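You operate a simulated robot arm through the tools that you are given. There is no shell and no other tool. Be economical: measure what you need, move in short steps, check, and stop when the job is done.

You are at the controls of a simulated two-armed robot. One attempt, no reset.

Task
Zero the thickness gauge and prove it on the bare purple strip.
Fine: switch on; lever with the blue grip down on the bare base, press ZERO, lever up; strip on the base, lever down, read 15 m, lever up; strip back where it lay, gauge stays on.

Only the result counts: the job must be done as asked and must still hold three seconds after the hand-in. Knocking over, shifting, dropping, spilling or breaking anything else fails it.

Robot
Two 7-joint arms with fingered hands on one trunk, on a base that drives. Base frame: it is fixed to the floor where the robot stands at the start and does not move with it; the origin is under the middle of the robot, x ahead of it, y to its left, z up; the surface under the hand at the start is at about z = 0.88. Lengths are in m, angles in rad, forces in N, time in s.
The left shoulder is at the start at [0.03, 0.121, 1.138], the right one opposite. With the tool pointing down near the work surface each hand reaches from about 0.24 to 0.7 m from the robot's upright axis, wherever it stands, measured 20 degrees to its own side. Places, roughly: base of the stand with the blue grip [0.6, 0, 0.9]; lever with the blue grip [0.6, 0.1, 1]; switch by the zero button [0.5, 0.2, 0.9]; thickness display [0.7, 0, 0.9]; zero button [0.6, 0.2, 0.9]. Payload 4 kg a hand.
The tool frame of a hand sits at the grasp point between the pads (the TCP): z along the fingers, y along the line on which they close. The tips reach 0.019 m beyond it. Largest opening 0.12 m; the body of the gripper starts 0.053 m behind the TCP. The gripper is a hand of 3 fingers: y runs from the thumb to the fingers, the wrist lies at [0, 0, -0.219] in the tool frame, and closing takes about 1.5 s.
Orientation is that of the tool frame in the base frame, as a unit quaternion [w, x, y, z]. With the fingers straight down and closing along the base's y, the tool's x points along the base's -x, its y along +y and its z along -z.

Tools
- The arms move only by the tool play_rows. It takes "left_targets", "right_targets" or both (then of equal length, played together; a hand with none holds still); each is text: rows parted by semicolons, each of 7 numbers parted by spaces: the shift along the tool's x, y, z in m, then the turn, a rotation vector about the tool's x, y, z in rad, then the gripper command, from -1 (shut) to 1 (fully open), values between in proportion. In form: tx ty tz wx wy wz gripper; .... A call has 1 to 12 rows; each row shifts and turns the commanded pose from where the row before left it, along the tool's axes as they then stand. Rows are played at 5 a second. More than 0.05 m and 0.15 rad between two rows, or a gripper value outside its range, and nothing of the call is played. Where a pose cannot be reached the arm comes as near as it can. A force on the tool above 40 N (or 10 N above the force at the start of the call, whichever is more), or a blocked arm, ends the call early, and 0.2 s more pass. The fingers move at their own pace (about 0.072 m/s each) and stop on an object; they squeeze with about 24 N. The grip force told is the motor's: it shows also when the fingers shut on nothing. Time passes only in rows, and 0.2 s behind the last, so rows that do not move let the fingers close. The reply holds the time, the measured pose of the TCP, the force on the tool along the base axes, the opening and the grip force, in the units named above and with some noise, with the torque about the TCP (base axes, N m) and any sound that the robot's microphone picked up, and new pictures: "pictures" is both (left out), scene, wrist or none (wrist: the cameras of the hands that moved).
- Cameras (640 x 400 px; columns grow to the right, rows downward): "scene" is now at [0.0511, -0.0015, 1.6742]; the picture's right is [-0.03, -1.00, 0.00], its down [-0.84, 0.02, -0.54] and it looks along [0.54, -0.01, -0.84] (base axes); focal length 249 px, centre (320, 200). "left" rides on the left gripper at [-0.066, -0.004, -0.079] in its tool frame; the picture's right is [0.05, -1.00, 0.00], its down [0.76, 0.04, -0.64] and it looks along [0.64, 0.03, 0.77] (tool axes); focal length 251 px, centre (320, 200). "right" rides on the right gripper at [0.066, -0.004, -0.079] in its tool frame; the picture's right is [0.05, 1.00, 0.00], its down [-0.76, 0.04, -0.64] and it looks along [-0.64, 0.04, 0.77] (tool axes); focal length 251 px, centre (320, 200). There is no depth. A picture from a camera that has moved, and an enlarged one, comes with that camera's place and axes in the base frame and with its lens.
- lift_body(by): slides the trunk up (or, below 0, down) by that many m; the arms and the scene camera ride with it, the base frame stays. It gives what a move gives, with no picture.
- steer(legs): drives the robot by 1 to 6 legs, each [ahead, turn to the left] in m and rad, along the robot's own axes; the way and the turn of a leg run together, so that a leg with both is an arc; at most 1.5 m and 3.142 rad a leg. The arms and the cameras ride along, it lands a little off, and it stops where it bumps. It gives what a move gives, and a new picture of the scene camera.
- set_grasp(shape, hand): the hand has 3 fingers and takes this shape, open, in about a second: jaw (thumb against the fingers, like two jaws); tri (thumb and two fingers); tip (a fingertip pinch); poke (one finger out to press); point (the index stretched); flat (the hand flat); cup (the hand cupped); fist (a fist). The gripper value then closes the fingers along that shape, each until it touches; the sizes above hold for jaw. It gives what a move gives, with no picture.
- head_to(pan, tilt): turns the head with the scene camera to pan (to the left, within 2.094 rad either way) and tilt (down, from -0.506 to 1.204), counted from straight ahead of the robot. It gives what a move gives, and a new picture of the scene camera.
- close_up(camera, box): a new picture of the part [left, top, right, bottom] of that camera's present view, enlarged. No time passes.
- sign_off(): hands the job in; it is judged then, once.

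Work in short steps. Places have to be worked out from the pictures, the camera data and where the tool is seen: move nearer, look again, correct. Check each grasp and each placing, and mend what went wrong. You have 120 turns and 260 pictures in all, those below and enlarged ones among them. Open the grippers and draw the arms clear of the work before you hand the job in, unless the task says otherwise; then end with one line.

The tools are called after "Emit:" as a command line: name --argument value ..., lists and objects as JSON in quotes. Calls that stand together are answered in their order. play_rows: Moves the arms, as the interface text tells. Its arguments: {"type":"object","properties":{"left_targets":{"type":"string"},"right_targets":{"type":"string"},"pictures":{"type":"string","enum":["both","scene","wrist","none"]}},"required":[]} The other tools are called the same way: lift_body (by) slides the trunk up or down; set_grasp (shape, hand) gives the hand a shape; steer (legs) drives the base; head_to (pan, tilt) turns the head that bears the scene camera; close_up (camera, box) takes an enlarged picture of a part of a camera's view; sign_off () hands the job in.

At the start:

```text
clock: 0.0
left_eef_pos: [0.4315, 0.2795, 1.247]
left_ee_rot: [0.001, 0.001, 1.0, 0.0]
left_ft_force: [0.0, -0.5, -0.2]
left_ft_torque: [0.04, 0.0, -0.02]
left_finger_gap: 0.1196
left_gripper_force: 0.0
left_shape: jaw
right_eef_pos: [0.4547, -0.1359, 1.1872]
right_ee_rot: [0.0, 0.002, 1.0, 0.0]
right_ft_force: [-0.2, 0.3, 0.9]
right_ft_torque: [-0.03, 0.01, 0.0]
right_finger_gap: 0.1199
right_gripper_force: 0.1
right_shape: jaw
trunk travel left (down, up): [-0.35, 0.19]
robot x, y, heading: [0.0052, 0.0021, -0.001]
head pan, tilt: [-0.026, 1.002]
```

scene: 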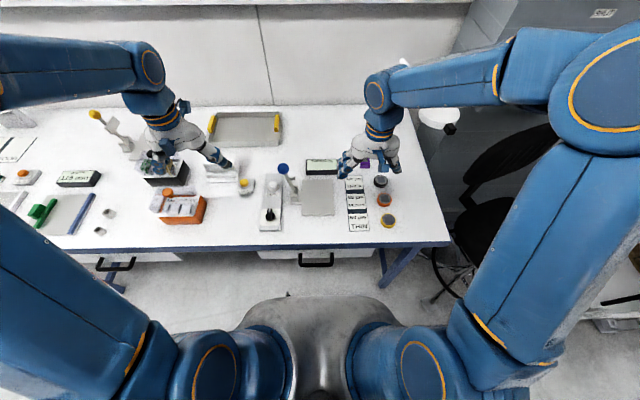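
right: 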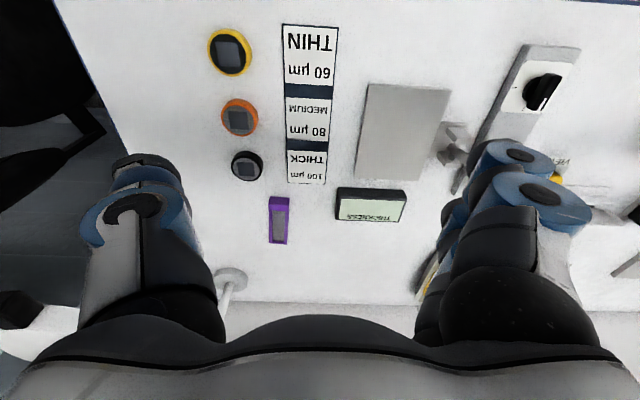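
left: 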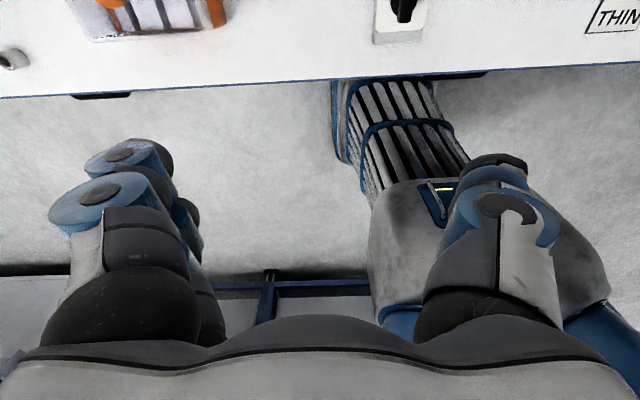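

I start with an enlarged look at the gauge area and the strip.

Emit:
close_up --camera "scene" --box '[220, 140, 420, 265]'

Emit:
close_up --camera "right" --box '[200, 10, 600, 260]'

```text
3.20 times, centred on (320, 202) of scene
camera zoom: at [0.0511, -0.0015, 1.6742], right [-0.03, -1.0, 0.0], down [-0.84, 0.02, -0.54], along [0.54, -0.01, -0.84], focal length 796 px, centre (320, 192)
```

zoom: 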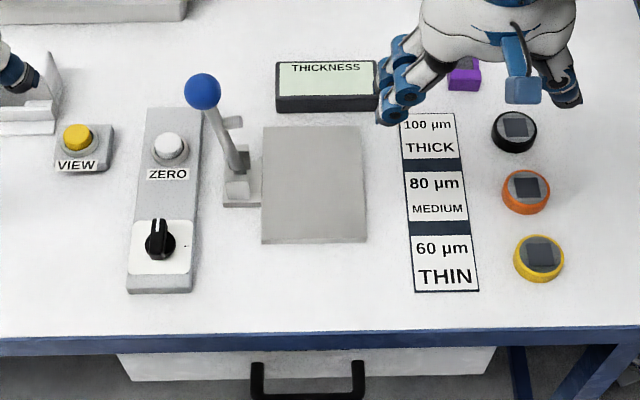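

```text
1.60 times, centred on (400, 135) of right
camera zoom: at [0.387, -0.1395, 1.268], right [-0.05, 1.0, 0.0], down [0.76, 0.04, 0.64], along [0.64, 0.03, -0.77], focal length 402 px, centre (192, 304)
```

zoom: 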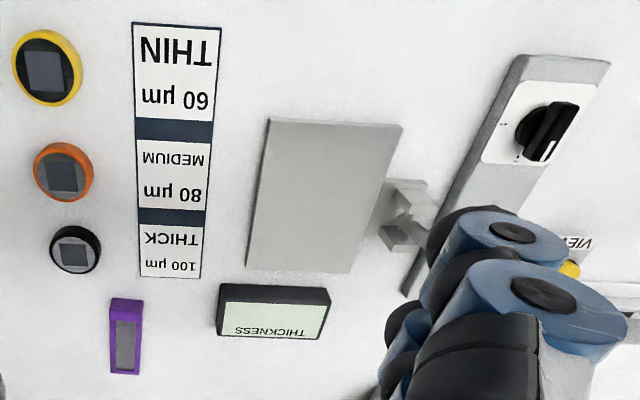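

The right hand hides part of the strip and lever; I move it left/back to look at the lever with its wrist camera, and shift the left hand outward.

Emit:
play_rows --right_targets "0.03 0.05 0 0 0 0 1; 0.03 0.05 0 0 0 0 1; 0 0.05 0 0 0 0 1; 0 0.0 0 0 0 0 1" --left_targets "0 0.05 0 0 0 0 1; 0 0.05 0 0 0 0 1; 0 0.0 0 0 0 0 1; 0 0.0 0 0 0 0 1"

```text
refused: row 1 steps farther than a row can; nothing moved
```

Step length is limited to 0.05 overall; I shorten the steps.

Emit:
play_rows --right_targets "0.02 0.04 0 0 0 0 1; 0.02 0.04 0 0 0 0 1; 0.02 0.04 0 0 0 0 1; 0 0.04 0 0 0 0 1; 0 0 0 0 0 0 1" --left_targets "0 0.04 0 0 0 0 1; 0 0.04 0 0 0 0 1; 0 0.0 0 0 0 0 1; 0 0.0 0 0 0 0 1; 0 0 0 0 0 0 1"

```text
clock: 1.2
left_eef_pos: [0.4324, 0.3557, 1.2509]
left_ee_rot: [0.001, 0.002, 1.0, 0.001]
left_ft_force: [0.4, 0.1, 0.5]
left_ft_torque: [0.01, 0.02, -0.03]
left_finger_gap: 0.1197
left_gripper_force: 0.2
left_shape: jaw
right_eef_pos: [0.3924, 0.0228, 1.1846]
right_ee_rot: [0.0, 0.002, 1.0, 0.001]
right_ft_force: [0.1, 0.4, 0.8]
right_ft_torque: [0.0, -0.03, -0.01]
right_finger_gap: 0.1199
right_gripper_force: 0.0
right_shape: jaw
trunk travel left (down, up): [-0.35, 0.19]
robot x, y, heading: [-0.0012, -0.0009, -0.0]
head pan, tilt: [-0.026, 1.002]
camera scene: at [0.0506, -0.0034, 1.6742], right [-0.03, -1.0, 0.0], down [-0.84, 0.02, -0.54], along [0.54, -0.01, -0.84], focal length 249 px, centre (320, 200)
camera right: at [0.3244, 0.0196, 1.2655], right [-0.05, 1.0, 0.0], down [0.76, 0.04, 0.64], along [0.64, 0.03, -0.77], focal length 251 px, centre (320, 200)
camera left: at [0.4999, 0.3516, 1.3303], right [-0.06, -1.0, 0.0], down [-0.76, 0.04, 0.64], along [-0.64, 0.04, -0.77], focal length 251 px, centre (320, 200)
```

scene: 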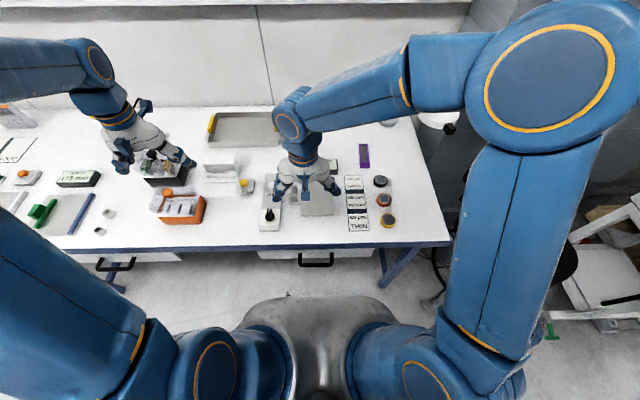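
right: 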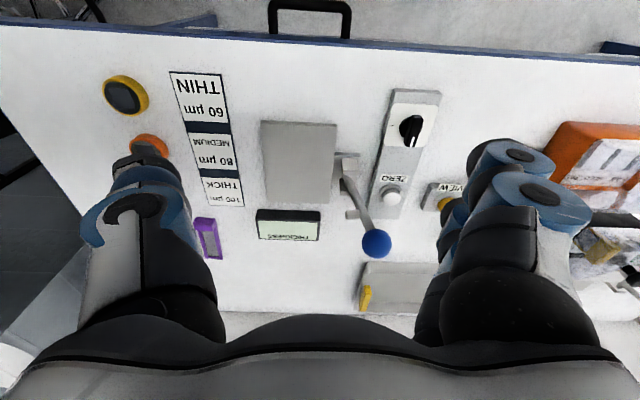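
left: 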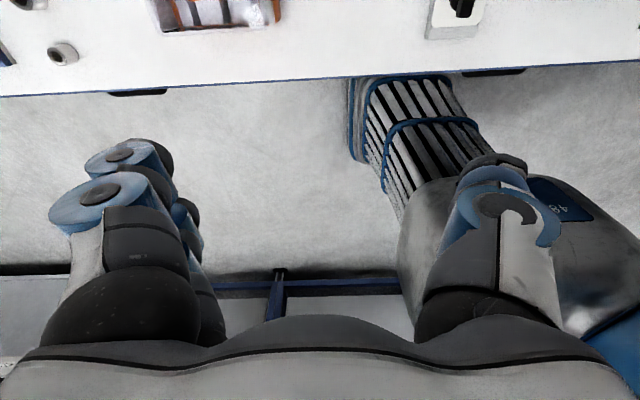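

Emit:
close_up --camera "right" --box '[240, 80, 460, 270]'

Emit:
close_up --camera "scene" --box '[320, 130, 416, 190]'

```text
2.11 times, centred on (350, 175) of right
camera zoom: at [0.3244, 0.0196, 1.2655], right [-0.05, 1.0, 0.0], down [0.76, 0.04, 0.64], along [0.64, 0.03, -0.77], focal length 529 px, centre (257, 253)
```

zoom: 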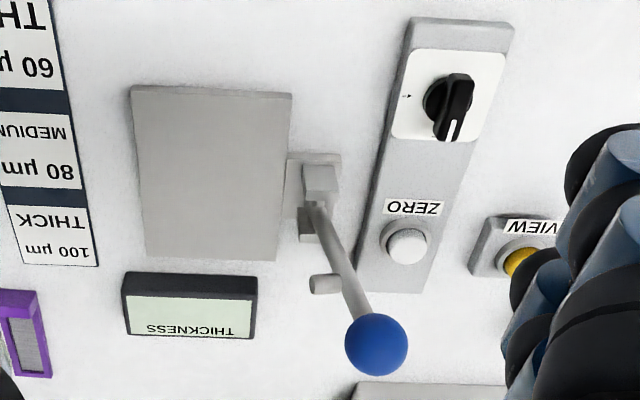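

```text
6.67 times, centred on (368, 160) of scene
camera zoom: at [0.0506, -0.0034, 1.6742], right [-0.03, -1.0, 0.0], down [-0.84, 0.02, -0.54], along [0.54, -0.01, -0.84], focal length 1658 px, centre (0, 467)
```

zoom: 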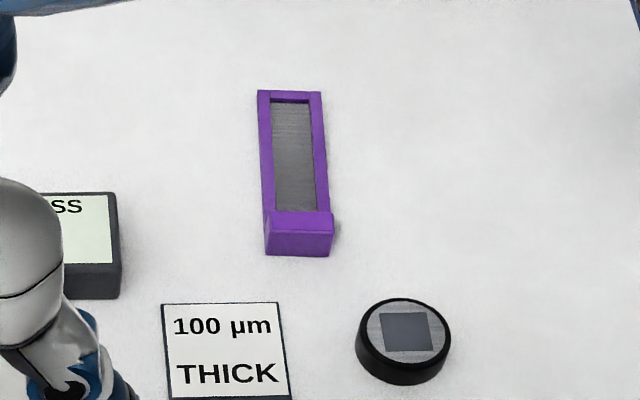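

Emit:
close_up --camera "right" --box '[320, 140, 400, 190]'

Emit:
close_up --camera "right" --box '[330, 180, 410, 270]'

```text
8.00 times, centred on (360, 165) of right
camera zoom: at [0.3244, 0.0196, 1.2655], right [-0.05, 1.0, 0.0], down [0.76, 0.04, 0.64], along [0.64, 0.03, -0.77], focal length 2012 px, centre (0, 480)
```

zoom: 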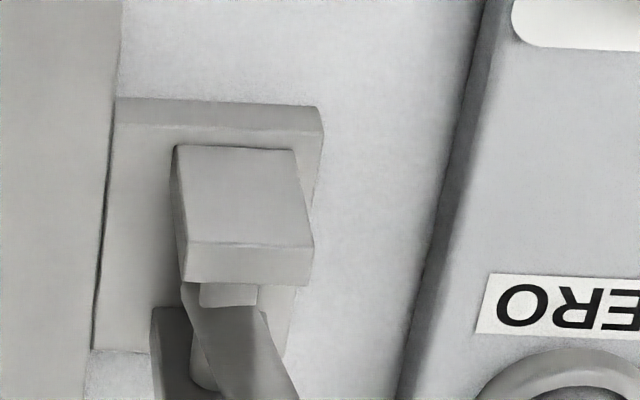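

```text
4.44 times, centred on (370, 225) of right
camera zoom: at [0.3244, 0.0196, 1.2655], right [-0.05, 1.0, 0.0], down [0.76, 0.04, 0.64], along [0.64, 0.03, -0.77], focal length 1118 px, centre (98, 89)
```

zoom: 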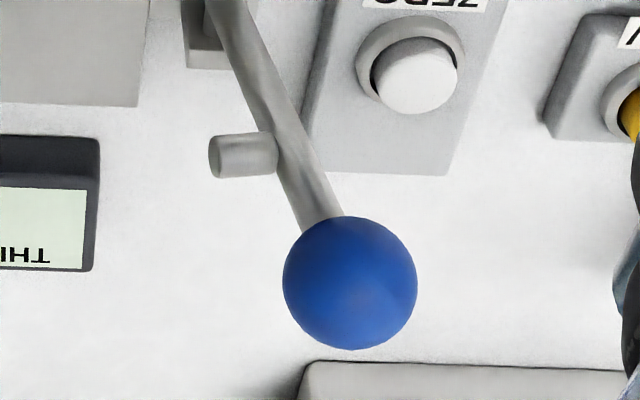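

Emit:
close_up --camera "right" --box '[370, 85, 450, 145]'

Emit:
close_up --camera "right" --box '[180, 205, 330, 265]'

Emit:
head_to --pan 0.3 --tilt 1.15

```text
6.67 times, centred on (410, 115) of right
camera zoom: at [0.3244, 0.0196, 1.2655], right [-0.05, 1.0, 0.0], down [0.76, 0.04, 0.64], along [0.64, 0.03, -0.77], focal length 1676 px, centre (-280, 767)
```

zoom: 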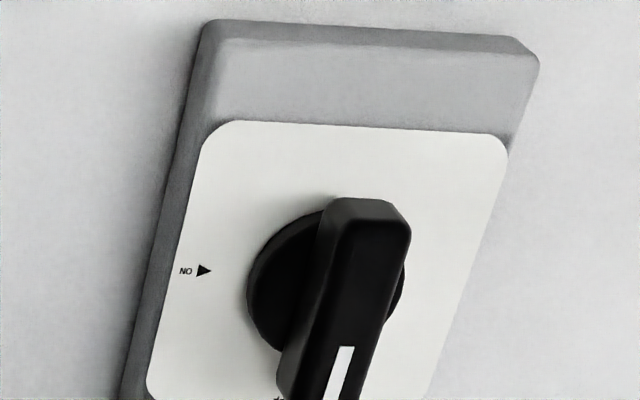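

```text
4.27 times, centred on (255, 235) of right
camera zoom: at [0.3244, 0.0196, 1.2655], right [-0.05, 1.0, 0.0], down [0.76, 0.04, 0.64], along [0.64, 0.03, -0.77], focal length 1073 px, centre (597, 51)
```

zoom: 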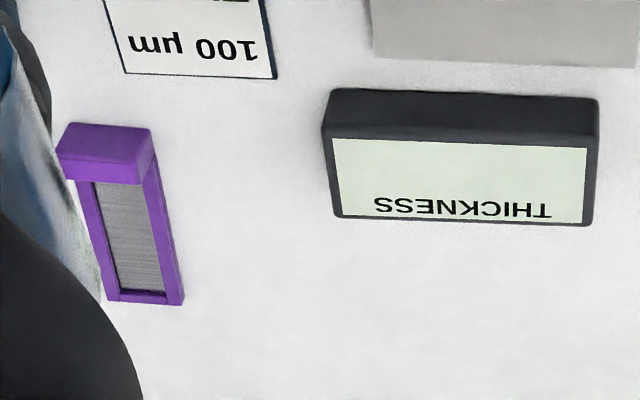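

```text
clock: 2.0
left_eef_pos: [0.4317, 0.3576, 1.2504]
left_ee_rot: [0.0, 0.003, 1.0, 0.001]
left_ft_force: [-0.3, 0.7, 1.2]
left_ft_torque: [0.02, -0.01, 0.0]
left_finger_gap: 0.1201
left_gripper_force: 0.0
left_shape: jaw
right_eef_pos: [0.3934, 0.0246, 1.1855]
right_ee_rot: [0.0, 0.002, 1.0, 0.0]
right_ft_force: [0.0, -0.5, 0.4]
right_ft_torque: [-0.02, -0.01, 0.02]
right_finger_gap: 0.12
right_gripper_force: 0.2
right_shape: jaw
trunk travel left (down, up): [-0.35, 0.19]
robot x, y, heading: [-0.0016, 0.0011, 0.001]
head pan, tilt: [0.3, 1.15]
camera scene: at [0.0387, 0.0181, 1.6646], right [0.29, -0.96, 0.0], down [-0.87, -0.27, -0.41], along [0.39, 0.12, -0.91], focal length 249 px, centre (320, 200)
```

scene: 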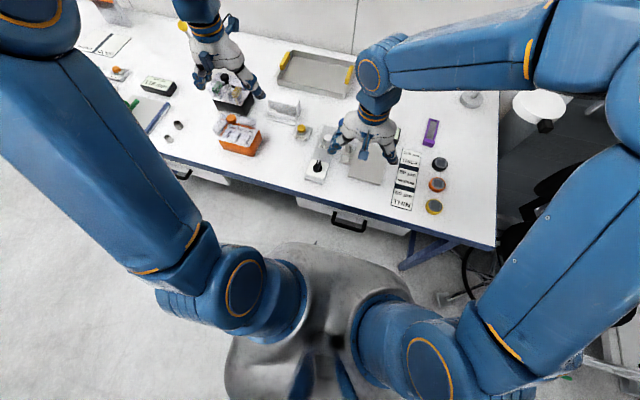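

The knob points ahead (off) and ON is to the right (−y), so a quarter turn clockwise from above. The strip is at x≈0.72, just out of reach, so I drive ahead a little while both arms are high.

Emit:
steer --legs '[[0.07, 0]]'

```text
clock: 3.0
left_eef_pos: [0.5069, 0.3586, 1.2486]
left_ee_rot: [-0.002, 0.002, 1.0, -0.001]
left_ft_force: [-0.2, -0.2, -0.7]
left_ft_torque: [-0.02, 0.03, -0.01]
left_finger_gap: 0.1198
left_gripper_force: 0.0
left_shape: jaw
right_eef_pos: [0.4674, 0.0252, 1.1851]
right_ee_rot: [-0.002, 0.001, 1.0, 0.0]
right_ft_force: [0.6, 0.0, 0.0]
right_ft_torque: [0.02, 0.03, -0.03]
right_finger_gap: 0.1199
right_gripper_force: 0.0
right_shape: jaw
trunk travel left (down, up): [-0.35, 0.19]
robot x, y, heading: [0.0699, 0.0009, -0.001]
head pan, tilt: [0.3, 1.15]
camera scene: at [0.1136, 0.0179, 1.6645], right [0.3, -0.96, 0.0], down [-0.87, -0.27, -0.41], along [0.39, 0.12, -0.91], focal length 249 px, centre (320, 200)
```

scene: 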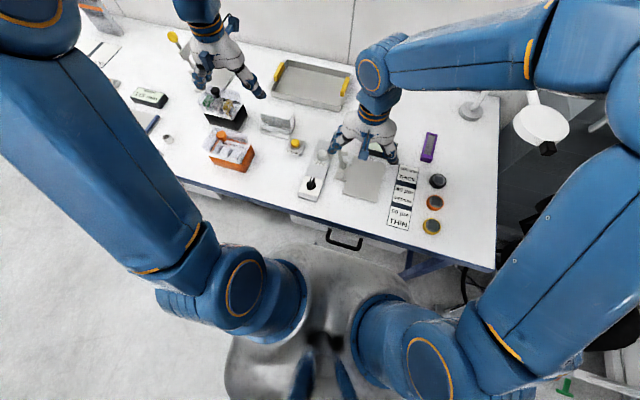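

Drive went well. I now send the right hand to its own side and the left hand above the knob (about 0.485, 0.167).

Emit:
play_rows --right_targets "0 -0.045 0 0 0 0 1; 0 -0.045 0 0 0 0 1; 0 -0.045 0 0 0 0 1; 0 -0.045 0 0 0 0 1; 0 -0.045 0 0 0 0 1; 0 0 0 0 0 0 1" --left_targets "0.005 -0.04 0 0 0 0 1; 0.005 -0.04 0 0 0 0 1; 0.005 -0.04 0 0 0 0 1; 0.005 -0.04 0 0 0 0 1; 0.002 -0.03 0.02 0 0 0 1; 0 0 0.03 0 0 0 1"

Emit:
head_to --pan 0.1 --tilt 0.95

```text
clock: 4.4
left_eef_pos: [0.4835, 0.1694, 1.2005]
left_ee_rot: [0.001, 0.002, 1.0, 0.0]
left_ft_force: [0.7, 0.0, 0.4]
left_ft_torque: [0.02, 0.01, 0.02]
left_finger_gap: 0.1199
left_gripper_force: 0.0
left_shape: jaw
right_eef_pos: [0.4653, -0.2004, 1.1846]
right_ee_rot: [0.0, 0.001, 1.0, -0.001]
right_ft_force: [0.3, 0.6, 0.2]
right_ft_torque: [-0.02, 0.01, 0.0]
right_finger_gap: 0.1202
right_gripper_force: 0.0
right_shape: jaw
trunk travel left (down, up): [-0.35, 0.19]
robot x, y, heading: [0.0693, 0.0047, -0.004]
head pan, tilt: [0.3, 1.15]
camera scene: at [0.1106, 0.0189, 1.6645], right [0.3, -0.96, 0.0], down [-0.87, -0.27, -0.41], along [0.39, 0.12, -0.91], focal length 249 px, centre (320, 200)
camera right: at [0.3966, -0.2041, 1.2658], right [-0.05, 1.0, 0.0], down [0.76, 0.04, 0.64], along [0.64, 0.03, -0.77], focal length 251 px, centre (320, 200)
camera left: at [0.5514, 0.1648, 1.2791], right [-0.06, -1.0, 0.0], down [-0.76, 0.04, 0.64], along [-0.64, 0.04, -0.77], focal length 251 px, centre (320, 200)
```

scene: 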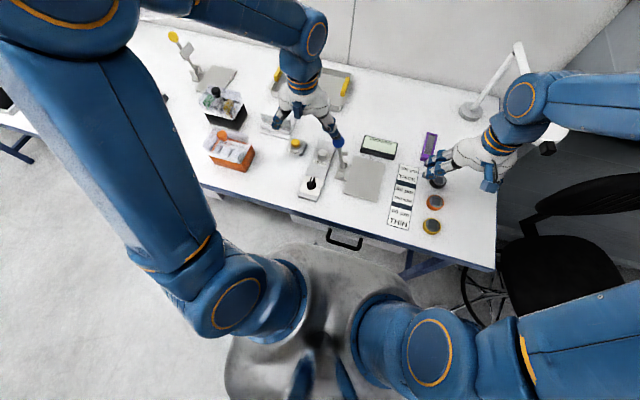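
right: 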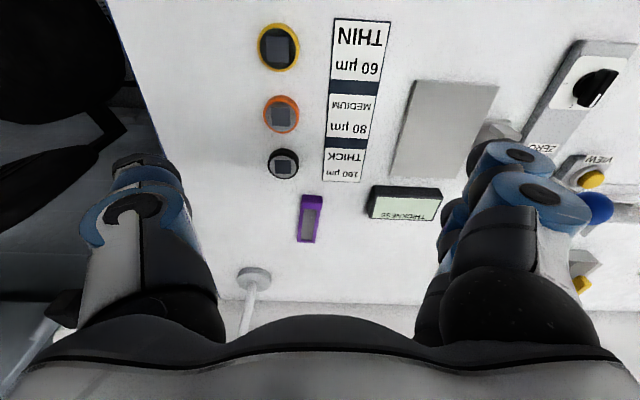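
left: 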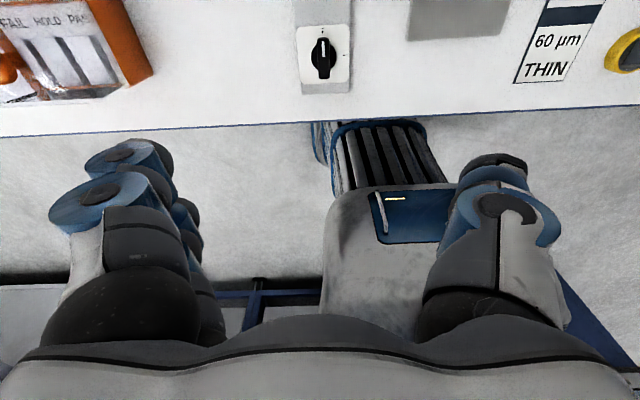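

```text
clock: 5.2
left_eef_pos: [0.4821, 0.1691, 1.202]
left_ee_rot: [0.0, 0.002, 1.0, 0.001]
left_ft_force: [-0.1, 1.1, 0.0]
left_ft_torque: [0.01, 0.02, -0.02]
left_finger_gap: 0.1199
left_gripper_force: 0.1
left_shape: jaw
right_eef_pos: [0.4633, -0.2013, 1.1852]
right_ee_rot: [0.0, 0.001, 1.0, 0.0]
right_ft_force: [-0.6, -0.2, -0.8]
right_ft_torque: [-0.03, -0.01, 0.0]
right_finger_gap: 0.1199
right_gripper_force: 0.1
right_shape: jaw
trunk travel left (down, up): [-0.35, 0.19]
robot x, y, heading: [0.0704, 0.0018, -0.002]
head pan, tilt: [0.099, 0.949]
camera scene: at [0.1253, 0.0072, 1.6779], right [0.1, -0.99, 0.0], down [-0.81, -0.08, -0.58], along [0.58, 0.06, -0.81], focal length 249 px, centre (320, 200)
```

scene: 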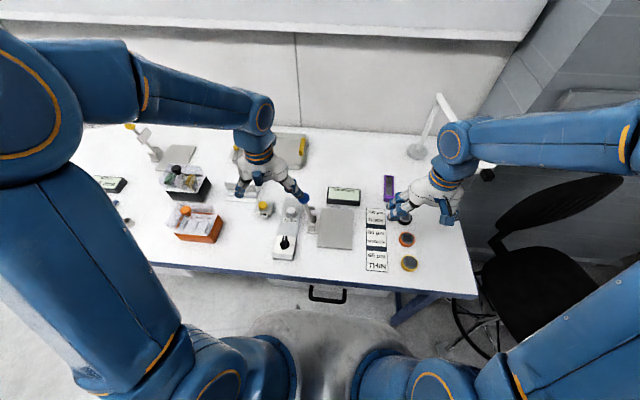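

Emit:
close_up --camera "left" --box '[290, 15, 360, 100]'

Emit:
close_up --camera "scene" --box '[225, 165, 365, 265]'

```text
4.71 times, centred on (325, 58) of left
camera zoom: at [0.5509, 0.164, 1.2798], right [-0.06, -1.0, 0.0], down [-0.76, 0.04, 0.64], along [-0.64, 0.04, -0.77], focal length 1183 px, centre (296, 871)
```

zoom: 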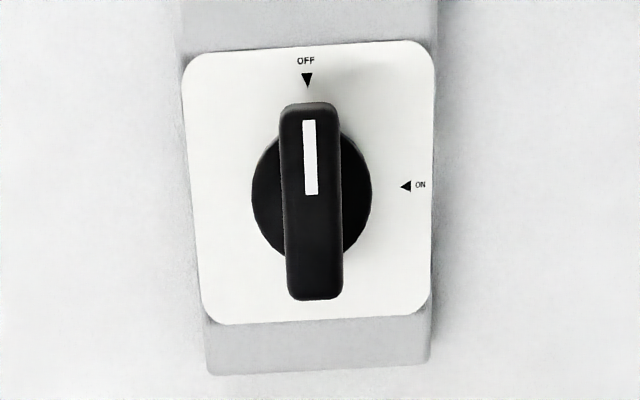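

```text
4.00 times, centred on (295, 215) of scene
camera zoom: at [0.1253, 0.0072, 1.6779], right [0.1, -0.99, 0.0], down [-0.81, -0.08, -0.58], along [0.58, 0.06, -0.81], focal length 995 px, centre (420, 140)
```

zoom: 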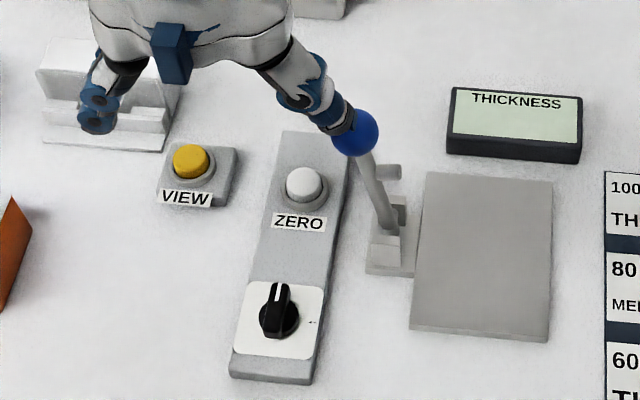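

Knob at (0.486, 0.166), bar about 15 mm wide along x. I lower the left hand to z≈1.0 with the jaws half open.

Emit:
play_rows --left_targets "0 0 0.05 0 0 0 0.0; -0.002 -0.003 0.05 0 0 0 0.0; 0 0 0.05 0 0 0 0.0; 0 0 0.04 0 0 0 0.0; 0 0 0 0 0 0 0.0"

Emit:
close_up --camera "scene" --box '[225, 165, 365, 265]'

```text
refused: row 2 steps farther than a row can; nothing moved
```

```text
4.00 times, centred on (295, 215) of scene
camera zoom: at [0.1253, 0.0072, 1.6779], right [0.1, -0.99, 0.0], down [-0.81, -0.08, -0.58], along [0.58, 0.06, -0.81], focal length 995 px, centre (420, 140)
```

zoom: 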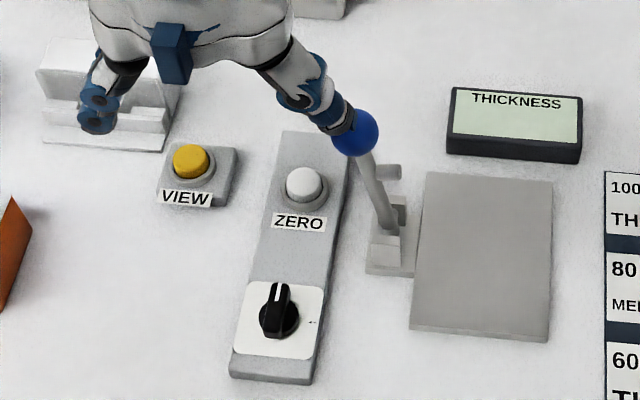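

Row 2 was slightly too long; same move with smaller steps.

Emit:
play_rows --left_targets "-0.002 -0.003 0.04 0 0 0 0.0; 0 0 0.045 0 0 0 0.0; 0 0 0.045 0 0 0 0.0; 0 0 0.05 0 0 0 0.0; 0 0 0 0 0 0 0.0"

Emit:
close_up --camera "scene" --box '[225, 165, 365, 265]'

```text
clock: 6.4
left_eef_pos: [0.4822, 0.1637, 1.0188]
left_ee_rot: [0.001, 0.001, 1.0, -0.001]
left_ft_force: [-0.2, 0.0, 0.7]
left_ft_torque: [-0.02, -0.03, -0.02]
left_finger_gap: 0.0606
left_gripper_force: 0.1
left_shape: jaw
right_eef_pos: [0.463, -0.1998, 1.1859]
right_ee_rot: [0.0, 0.001, 1.0, 0.0]
right_ft_force: [-0.5, -0.9, -0.7]
right_ft_torque: [-0.02, -0.01, 0.0]
right_finger_gap: 0.1196
right_gripper_force: 0.2
right_shape: jaw
trunk travel left (down, up): [-0.35, 0.19]
robot x, y, heading: [0.071, 0.0004, 0.001]
head pan, tilt: [0.099, 0.949]
camera scene: at [0.1242, 0.0078, 1.678], right [0.1, -1.0, 0.0], down [-0.81, -0.08, -0.58], along [0.58, 0.06, -0.81], focal length 249 px, centre (320, 200)
camera left: at [0.5512, 0.1593, 1.0978], right [-0.06, -1.0, 0.0], down [-0.77, 0.04, 0.64], along [-0.64, 0.04, -0.77], focal length 251 px, centre (320, 200)
```

scene: 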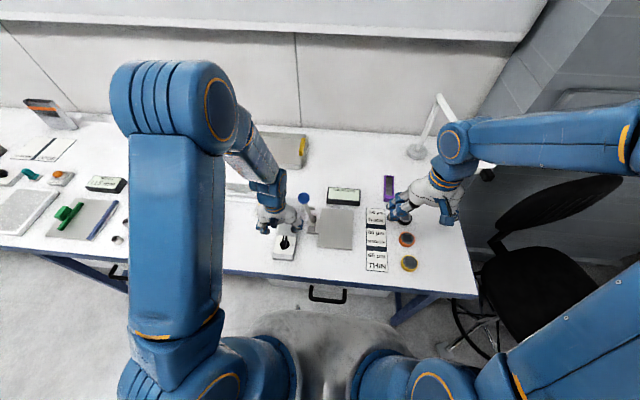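
left: 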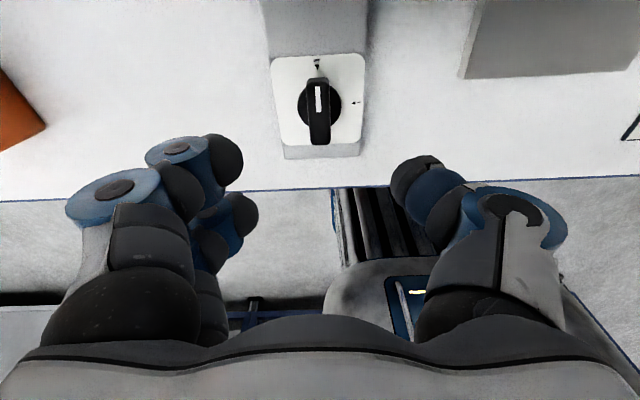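

```text
4.00 times, centred on (295, 215) of scene
camera zoom: at [0.1242, 0.0078, 1.678], right [0.1, -1.0, 0.0], down [-0.81, -0.08, -0.58], along [0.58, 0.06, -0.81], focal length 995 px, centre (420, 140)
```

zoom: 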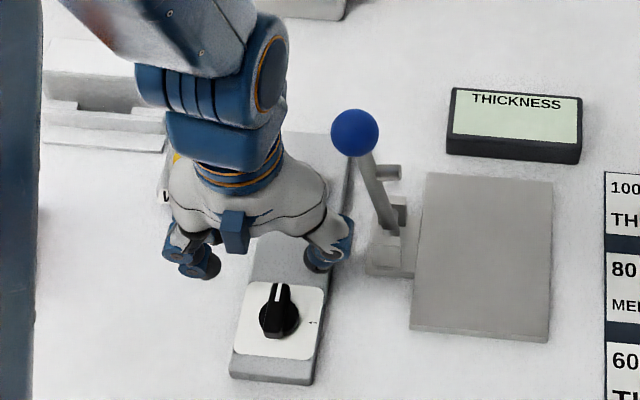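

The knob sits right under the hand (top z≈0.92). I lower 7 cm further, correcting x slightly, and look.

Emit:
play_rows --left_targets "-0.003 0.001 0.04 0 0 0 0.0; 0 0 0.035 0 0 0 0.0; 0 0 0 0 0 0 0" --pictures "wrist"

Emit:
close_up --camera "scene" --box '[235, 185, 345, 270]'

```text
clock: 7.2
left_eef_pos: [0.4866, 0.1637, 0.9425]
left_ee_rot: [0.0, 0.002, 1.0, -0.001]
left_ft_force: [0.2, -0.3, 0.4]
left_ft_torque: [0.01, -0.01, 0.05]
left_finger_gap: 0.0603
left_gripper_force: 0.0
left_shape: jaw
right_eef_pos: [0.4643, -0.2008, 1.1865]
right_ee_rot: [0.0, 0.0, 1.0, 0.0]
right_ft_force: [-0.1, 0.3, -0.4]
right_ft_torque: [-0.01, 0.01, 0.0]
right_finger_gap: 0.1198
right_gripper_force: 0.1
right_shape: jaw
trunk travel left (down, up): [-0.35, 0.19]
robot x, y, heading: [0.0708, 0.0029, 0.002]
head pan, tilt: [0.099, 0.949]
camera left: at [0.5541, 0.1599, 1.0226], right [-0.06, -1.0, 0.0], down [-0.76, 0.04, 0.64], along [-0.64, 0.04, -0.77], focal length 251 px, centre (320, 200)
```

left: 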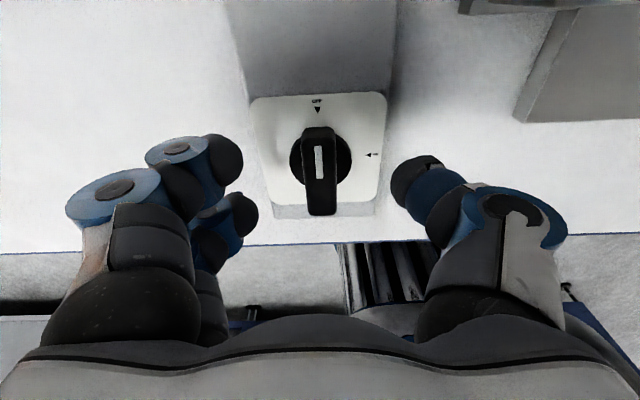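

```text
4.71 times, centred on (290, 228) of scene
camera zoom: at [0.1253, 0.0073, 1.6779], right [0.1, -1.0, 0.0], down [-0.81, -0.08, -0.58], along [0.58, 0.06, -0.81], focal length 1170 px, centre (461, 71)
```

zoom: 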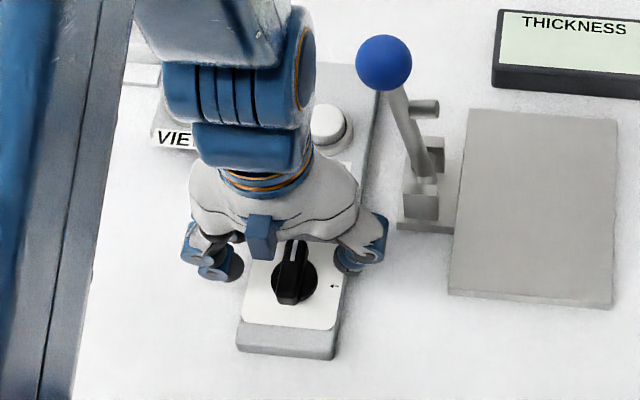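

Emit:
play_rows --left_targets "0 0.001 0.018 0 0 0 0.0; 0 0 0 0 0 0 -1; 0 0 0 0 0 0 -1; 0 0 0 0 0 0 -1; 0 0 0 0 0 0 -1; 0 0 0 0 0 0 -1" --pictures "wrist"

Emit:
close_up --camera "scene" --box '[235, 185, 345, 270]'

```text
clock: 8.6
left_eef_pos: [0.4837, 0.1672, 0.9273]
left_ee_rot: [-0.002, 0.002, 1.0, -0.001]
left_ft_force: [-1.2, -1.6, -3.4]
left_ft_torque: [0.1, 0.05, 0.03]
left_finger_gap: 0.0113
left_gripper_force: 23.9
left_shape: jaw
right_eef_pos: [0.4646, -0.2011, 1.1869]
right_ee_rot: [0.0, 0.001, 1.0, 0.001]
right_ft_force: [0.1, -0.3, 1.2]
right_ft_torque: [0.0, -0.01, 0.0]
right_finger_gap: 0.1198
right_gripper_force: 0.2
right_shape: jaw
trunk travel left (down, up): [-0.35, 0.19]
robot x, y, heading: [0.0696, 0.0046, 0.002]
head pan, tilt: [0.099, 0.949]
camera left: at [0.5526, 0.1625, 1.0068], right [-0.06, -1.0, 0.0], down [-0.76, 0.04, 0.64], along [-0.64, 0.04, -0.76], focal length 251 px, centre (320, 200)
```

left: 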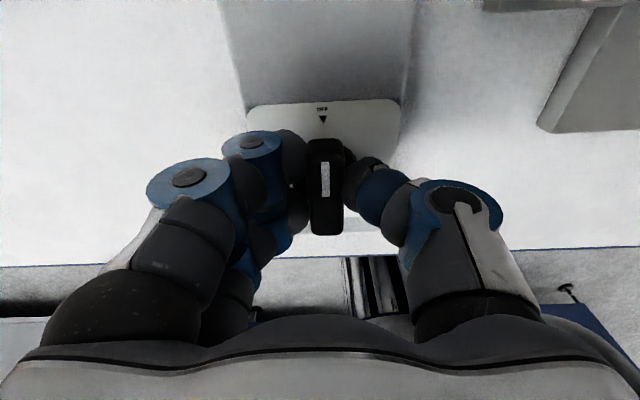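

```text
4.71 times, centred on (290, 228) of scene
camera zoom: at [0.1258, 0.0074, 1.6779], right [0.1, -1.0, 0.0], down [-0.81, -0.08, -0.58], along [0.58, 0.06, -0.81], focal length 1170 px, centre (461, 71)
```

zoom: 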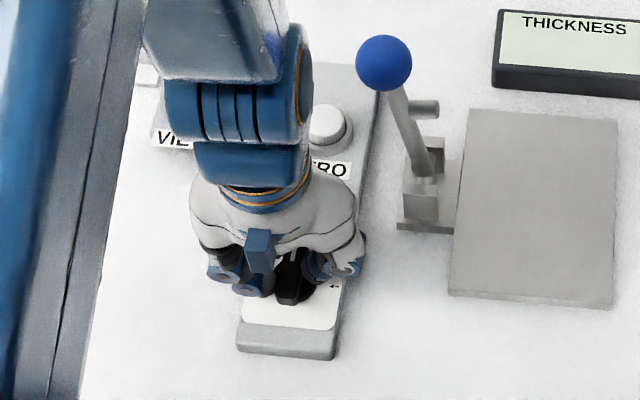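

The knob bar is gripped (gap 11 mm). I turn it clockwise about 50° first and check.

Emit:
play_rows --left_targets "0 0 0 0 0 0.145 -1; 0 0 0 0 0 0.145 -1; 0 0 0 0 0 0.145 -1; 0 0 0 0 0 0.145 -1; 0 0 0 0 0 0.145 -1; 0 0 0 0 0 0.145 -1; 0 0 0 0 0 0 -1" --pictures "wrist"

Emit:
close_up --camera "scene" --box '[235, 165, 375, 270]'

```text
clock: 10.2
left_eef_pos: [0.4854, 0.1657, 0.9271]
left_ee_rot: [-0.001, 0.425, 0.905, 0.0]
left_ft_force: [-5.7, -15.1, -9.5]
left_ft_torque: [-0.2, 0.09, 0.14]
left_finger_gap: 0.0105
left_gripper_force: 24.4
left_shape: jaw
right_eef_pos: [0.4647, -0.2034, 1.1853]
right_ee_rot: [0.0, 0.002, 1.0, 0.001]
right_ft_force: [-0.3, -0.2, -0.4]
right_ft_torque: [-0.01, 0.0, 0.01]
right_finger_gap: 0.12
right_gripper_force: 0.1
right_shape: jaw
trunk travel left (down, up): [-0.35, 0.19]
robot x, y, heading: [0.0694, 0.0008, -0.002]
head pan, tilt: [0.099, 0.949]
camera left: at [0.5274, 0.1103, 1.0074], right [-0.8, -0.6, 0.0], down [-0.46, 0.61, 0.64], along [-0.39, 0.52, -0.76], focal length 251 px, centre (320, 200)
```

left: 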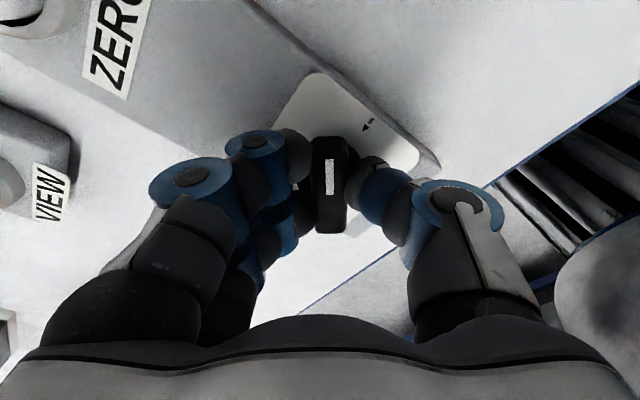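

```text
3.81 times, centred on (305, 218) of scene
camera zoom: at [0.1256, 0.0053, 1.6779], right [0.1, -1.0, 0.0], down [-0.81, -0.08, -0.58], along [0.58, 0.06, -0.81], focal length 947 px, centre (377, 133)
```

zoom: 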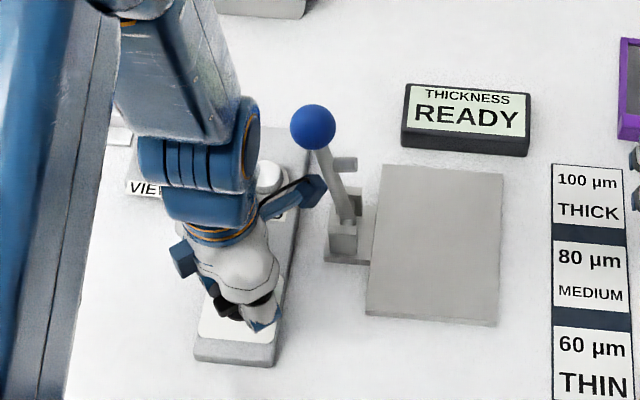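

The display already reads READY; I complete the quarter turn to ON.

Emit:
play_rows --left_targets "0 0 0 0 0 0.14 -1; 0 0 0 0 0 0.14 -1; 0 0 0 0 0 0.14 -1; 0 0 0 0 0 0.14 -1; 0 0 0 0 0 0.14 -1; 0 0 0 0 0 0 -1" --pictures "wrist"

Emit:
close_up --camera "scene" --box '[235, 165, 375, 270]'

```text
clock: 11.6
left_eef_pos: [0.485, 0.1644, 0.9279]
left_ee_rot: [-0.001, 0.709, 0.705, 0.001]
left_ft_force: [-11.6, -19.8, -2.0]
left_ft_torque: [-0.23, 0.24, 0.34]
left_finger_gap: 0.0109
left_gripper_force: 23.8
left_shape: jaw
right_eef_pos: [0.4638, -0.2033, 1.1859]
right_ee_rot: [0.0, 0.002, 1.0, 0.002]
right_ft_force: [0.2, 0.3, -0.5]
right_ft_torque: [0.0, -0.03, -0.03]
right_finger_gap: 0.1201
right_gripper_force: 0.1
right_shape: jaw
trunk travel left (down, up): [-0.35, 0.19]
robot x, y, heading: [0.0703, -0.0022, -0.0]
head pan, tilt: [0.099, 0.949]
camera left: at [0.483, 0.0965, 1.0074], right [-1.0, 0.06, 0.0], down [0.05, 0.76, 0.64], along [0.04, 0.64, -0.76], focal length 251 px, centre (320, 200)
```

left: 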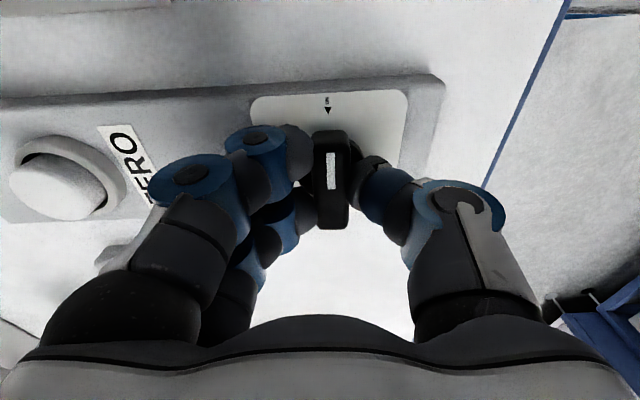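

```text
3.81 times, centred on (305, 218) of scene
camera zoom: at [0.1237, 0.0041, 1.678], right [0.1, -1.0, 0.0], down [-0.81, -0.08, -0.58], along [0.58, 0.06, -0.81], focal length 947 px, centre (377, 133)
```

zoom: 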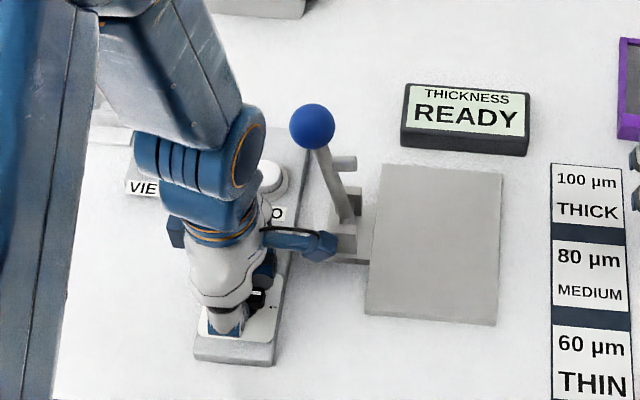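

Pointer is at ON. I open, lift straight up, and then turn the hand back.

Emit:
play_rows --left_targets "0 0 0 0 0 0 0; 0 0 0 0 0 0 0; 0 0 0 0 0 0 0; 0 0 -0.04 0 0 0 0; 0 0 -0.05 0 0 0 0; 0 0 -0.05 0 0 0 0; 0 0 -0.05 0 0 0 0; 0 0 -0.05 0 0 0 0; 0 0 0 0 0 0 0" --pictures "wrist"

Emit:
close_up --camera "scene" --box '[235, 165, 375, 270]'

```text
clock: 13.6
left_eef_pos: [0.4874, 0.1663, 1.1709]
left_ee_rot: [-0.001, 0.708, 0.706, -0.001]
left_ft_force: [-0.1, 0.2, -0.2]
left_ft_torque: [0.01, -0.01, -0.01]
left_finger_gap: 0.0598
left_gripper_force: 0.1
left_shape: jaw
right_eef_pos: [0.4646, -0.2018, 1.1841]
right_ee_rot: [-0.001, 0.001, 1.0, 0.0]
right_ft_force: [0.4, -0.5, 0.2]
right_ft_torque: [0.01, -0.03, -0.02]
right_finger_gap: 0.1201
right_gripper_force: 0.1
right_shape: jaw
trunk travel left (down, up): [-0.35, 0.19]
robot x, y, heading: [0.0761, 0.0009, -0.0]
head pan, tilt: [0.099, 0.949]
camera left: at [0.4857, 0.0984, 1.2515], right [-1.0, 0.06, 0.0], down [0.04, 0.76, 0.64], along [0.04, 0.64, -0.77], focal length 251 px, centre (320, 200)
```

left: 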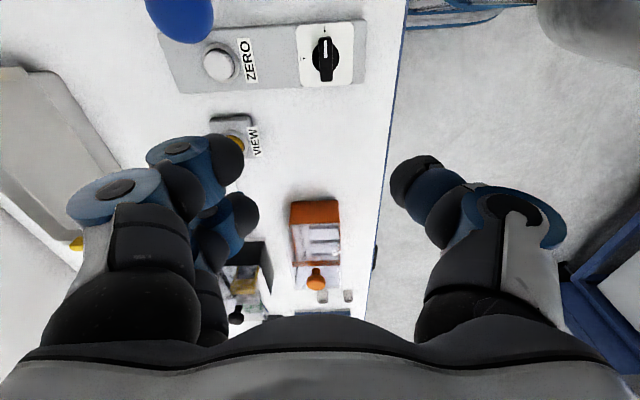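

```text
3.81 times, centred on (305, 218) of scene
camera zoom: at [0.1266, 0.0069, 1.6778], right [0.1, -1.0, 0.0], down [-0.81, -0.08, -0.58], along [0.58, 0.06, -0.81], focal length 947 px, centre (377, 133)
```

zoom: 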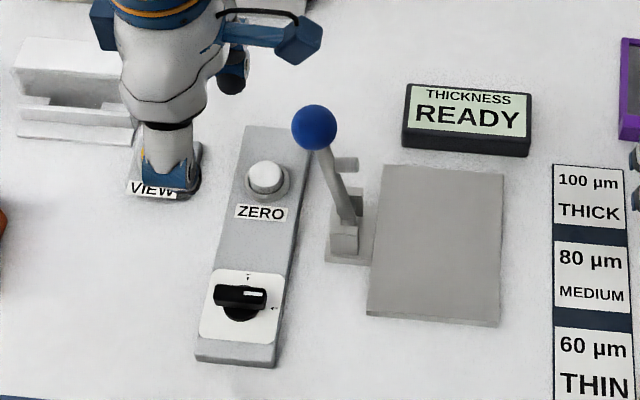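

The switch is ON and the display reads READY. The left hand now closes along x, which suits the ball (≈0.58, 0.107, 1.045), since the lever swings in the y–z plane; I move above it, open wide.

Emit:
play_rows --left_targets "-0.02 0.03 0 0 0 0 1; -0.02 0.03 0 0 0 0 1; -0.019 0.031 0 0 0 0 1; 0 0 0.03 0 0 0 1; 0 0 0 0 0 0 1" --pictures "wrist"

Emit:
close_up --camera "scene" --box '[235, 145, 375, 250]'

```text
clock: 14.8
left_eef_pos: [0.5768, 0.1074, 1.1369]
left_ee_rot: [0.0, 0.708, 0.706, 0.0]
left_ft_force: [-0.2, -0.2, -0.6]
left_ft_torque: [0.03, 0.02, -0.01]
left_finger_gap: 0.1198
left_gripper_force: 0.0
left_shape: jaw
right_eef_pos: [0.4635, -0.2011, 1.1854]
right_ee_rot: [-0.001, 0.0, 1.0, 0.001]
right_ft_force: [-0.5, 0.3, -0.3]
right_ft_torque: [-0.01, -0.01, -0.01]
right_finger_gap: 0.1199
right_gripper_force: 0.1
right_shape: jaw
trunk travel left (down, up): [-0.35, 0.19]
robot x, y, heading: [0.0745, 0.0021, -0.001]
head pan, tilt: [0.099, 0.949]
camera left: at [0.575, 0.0408, 1.2172], right [-1.0, 0.06, 0.0], down [0.04, 0.76, 0.64], along [0.04, 0.64, -0.77], focal length 251 px, centre (320, 200)
```

left: 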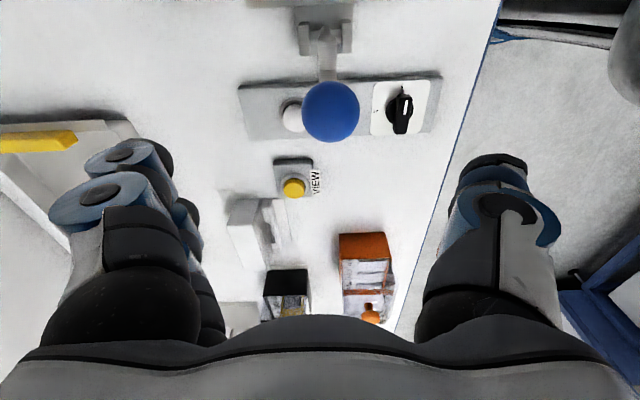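

```text
3.81 times, centred on (305, 198) of scene
camera zoom: at [0.125, 0.0073, 1.6779], right [0.1, -1.0, 0.0], down [-0.81, -0.08, -0.58], along [0.58, 0.06, -0.81], focal length 947 px, centre (377, 210)
```

zoom: 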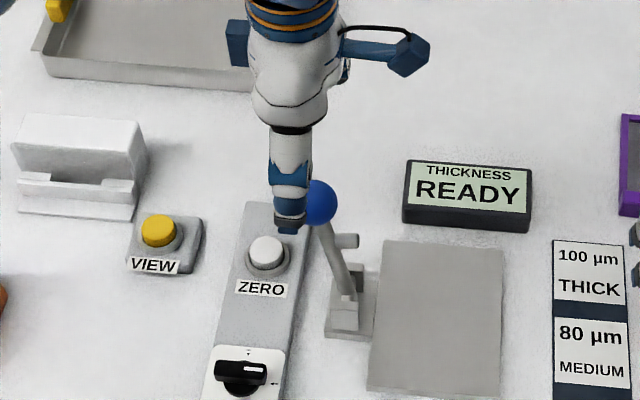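

Ball refined to about (0.573, 0.105, 1.05). I descend to it with the hand open.

Emit:
play_rows --left_targets "-0.001 -0.003 0.04 0 0 0 1; 0 0 0.037 0 0 0 1; 0 0 0 0 0 0 1" --pictures "wrist"

Emit:
close_up --camera "scene" --box '[235, 145, 375, 250]'

```text
clock: 15.6
left_eef_pos: [0.5756, 0.1088, 1.0618]
left_ee_rot: [0.001, 0.707, 0.707, 0.0]
left_ft_force: [0.7, 0.1, -0.3]
left_ft_torque: [-0.02, -0.03, -0.02]
left_finger_gap: 0.12
left_gripper_force: 0.1
left_shape: jaw
right_eef_pos: [0.4634, -0.2013, 1.1861]
right_ee_rot: [0.0, 0.002, 1.0, 0.0]
right_ft_force: [0.2, -0.2, 0.2]
right_ft_torque: [-0.02, 0.0, 0.0]
right_finger_gap: 0.1199
right_gripper_force: 0.1
right_shape: jaw
trunk travel left (down, up): [-0.35, 0.19]
robot x, y, heading: [0.0662, 0.0028, 0.002]
head pan, tilt: [0.099, 0.949]
camera left: at [0.5732, 0.0414, 1.1414], right [-1.0, 0.06, 0.0], down [0.04, 0.76, 0.64], along [0.04, 0.64, -0.77], focal length 251 px, centre (320, 200)
```

left: 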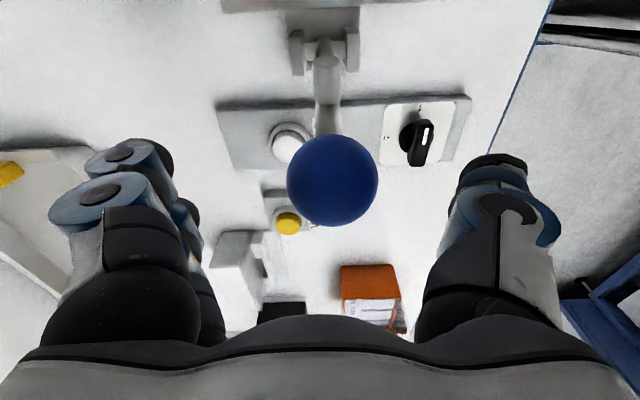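

```text
3.81 times, centred on (305, 198) of scene
camera zoom: at [0.1249, 0.0074, 1.6779], right [0.1, -1.0, 0.0], down [-0.81, -0.08, -0.58], along [0.58, 0.06, -0.81], focal length 947 px, centre (377, 210)
```

zoom: 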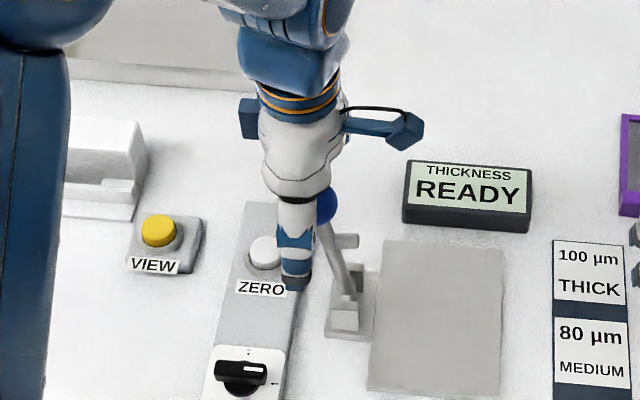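

Ball centre reads (0.572, 0.105, 1.051); I fine-centre and close on it.

Emit:
play_rows --left_targets "-0.004 -0.004 0.004 0 0 0 1; 0 0 0 0 0 0 -1; 0 0 0 0 0 0 -1; 0 0 0 0 0 0 -1; 0 0 0 0 0 0 -1; 0 0 0 0 0 0 -1; 0 0 0 0 0 0 -1" --pictures "wrist"

Emit:
close_up --camera "scene" --box '[235, 145, 375, 250]'

```text
clock: 17.2
left_eef_pos: [0.5708, 0.1036, 1.0582]
left_ee_rot: [-0.001, 0.707, 0.707, -0.001]
left_ft_force: [-1.5, -0.5, -6.6]
left_ft_torque: [0.0, -0.01, -0.01]
left_finger_gap: 0.0265
left_gripper_force: 23.9
left_shape: jaw
right_eef_pos: [0.4643, -0.2012, 1.1838]
right_ee_rot: [0.001, 0.002, 1.0, -0.001]
right_ft_force: [0.4, 0.0, -0.7]
right_ft_torque: [-0.03, 0.0, 0.02]
right_finger_gap: 0.12
right_gripper_force: 0.1
right_shape: jaw
trunk travel left (down, up): [-0.35, 0.19]
robot x, y, heading: [0.0706, 0.0032, -0.005]
head pan, tilt: [0.099, 0.949]
camera left: at [0.5688, 0.0368, 1.137], right [-1.0, 0.06, 0.0], down [0.04, 0.76, 0.64], along [0.03, 0.64, -0.77], focal length 251 px, centre (320, 200)
```

left: 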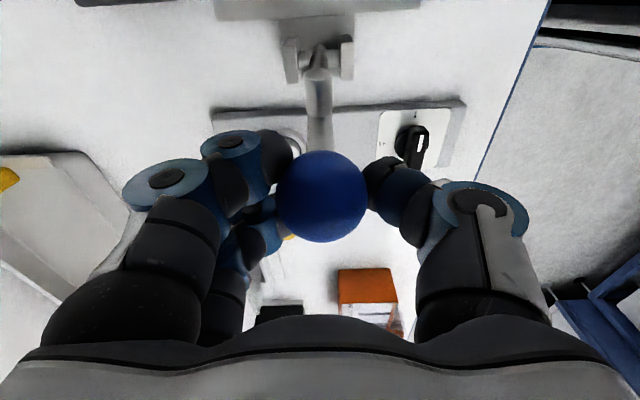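

```text
3.81 times, centred on (305, 198) of scene
camera zoom: at [0.126, 0.0073, 1.6778], right [0.1, -1.0, 0.0], down [-0.81, -0.08, -0.58], along [0.58, 0.06, -0.81], focal length 947 px, centre (377, 210)
```

zoom: 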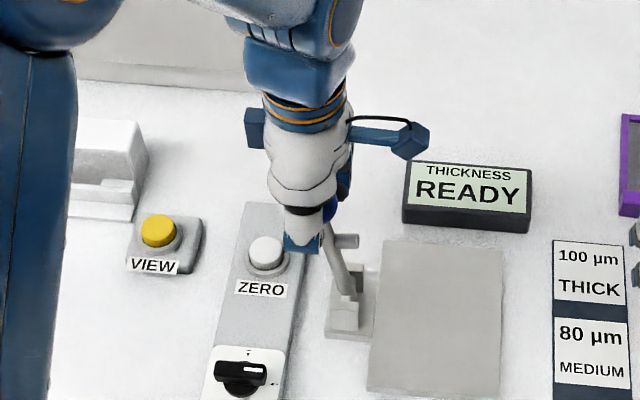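

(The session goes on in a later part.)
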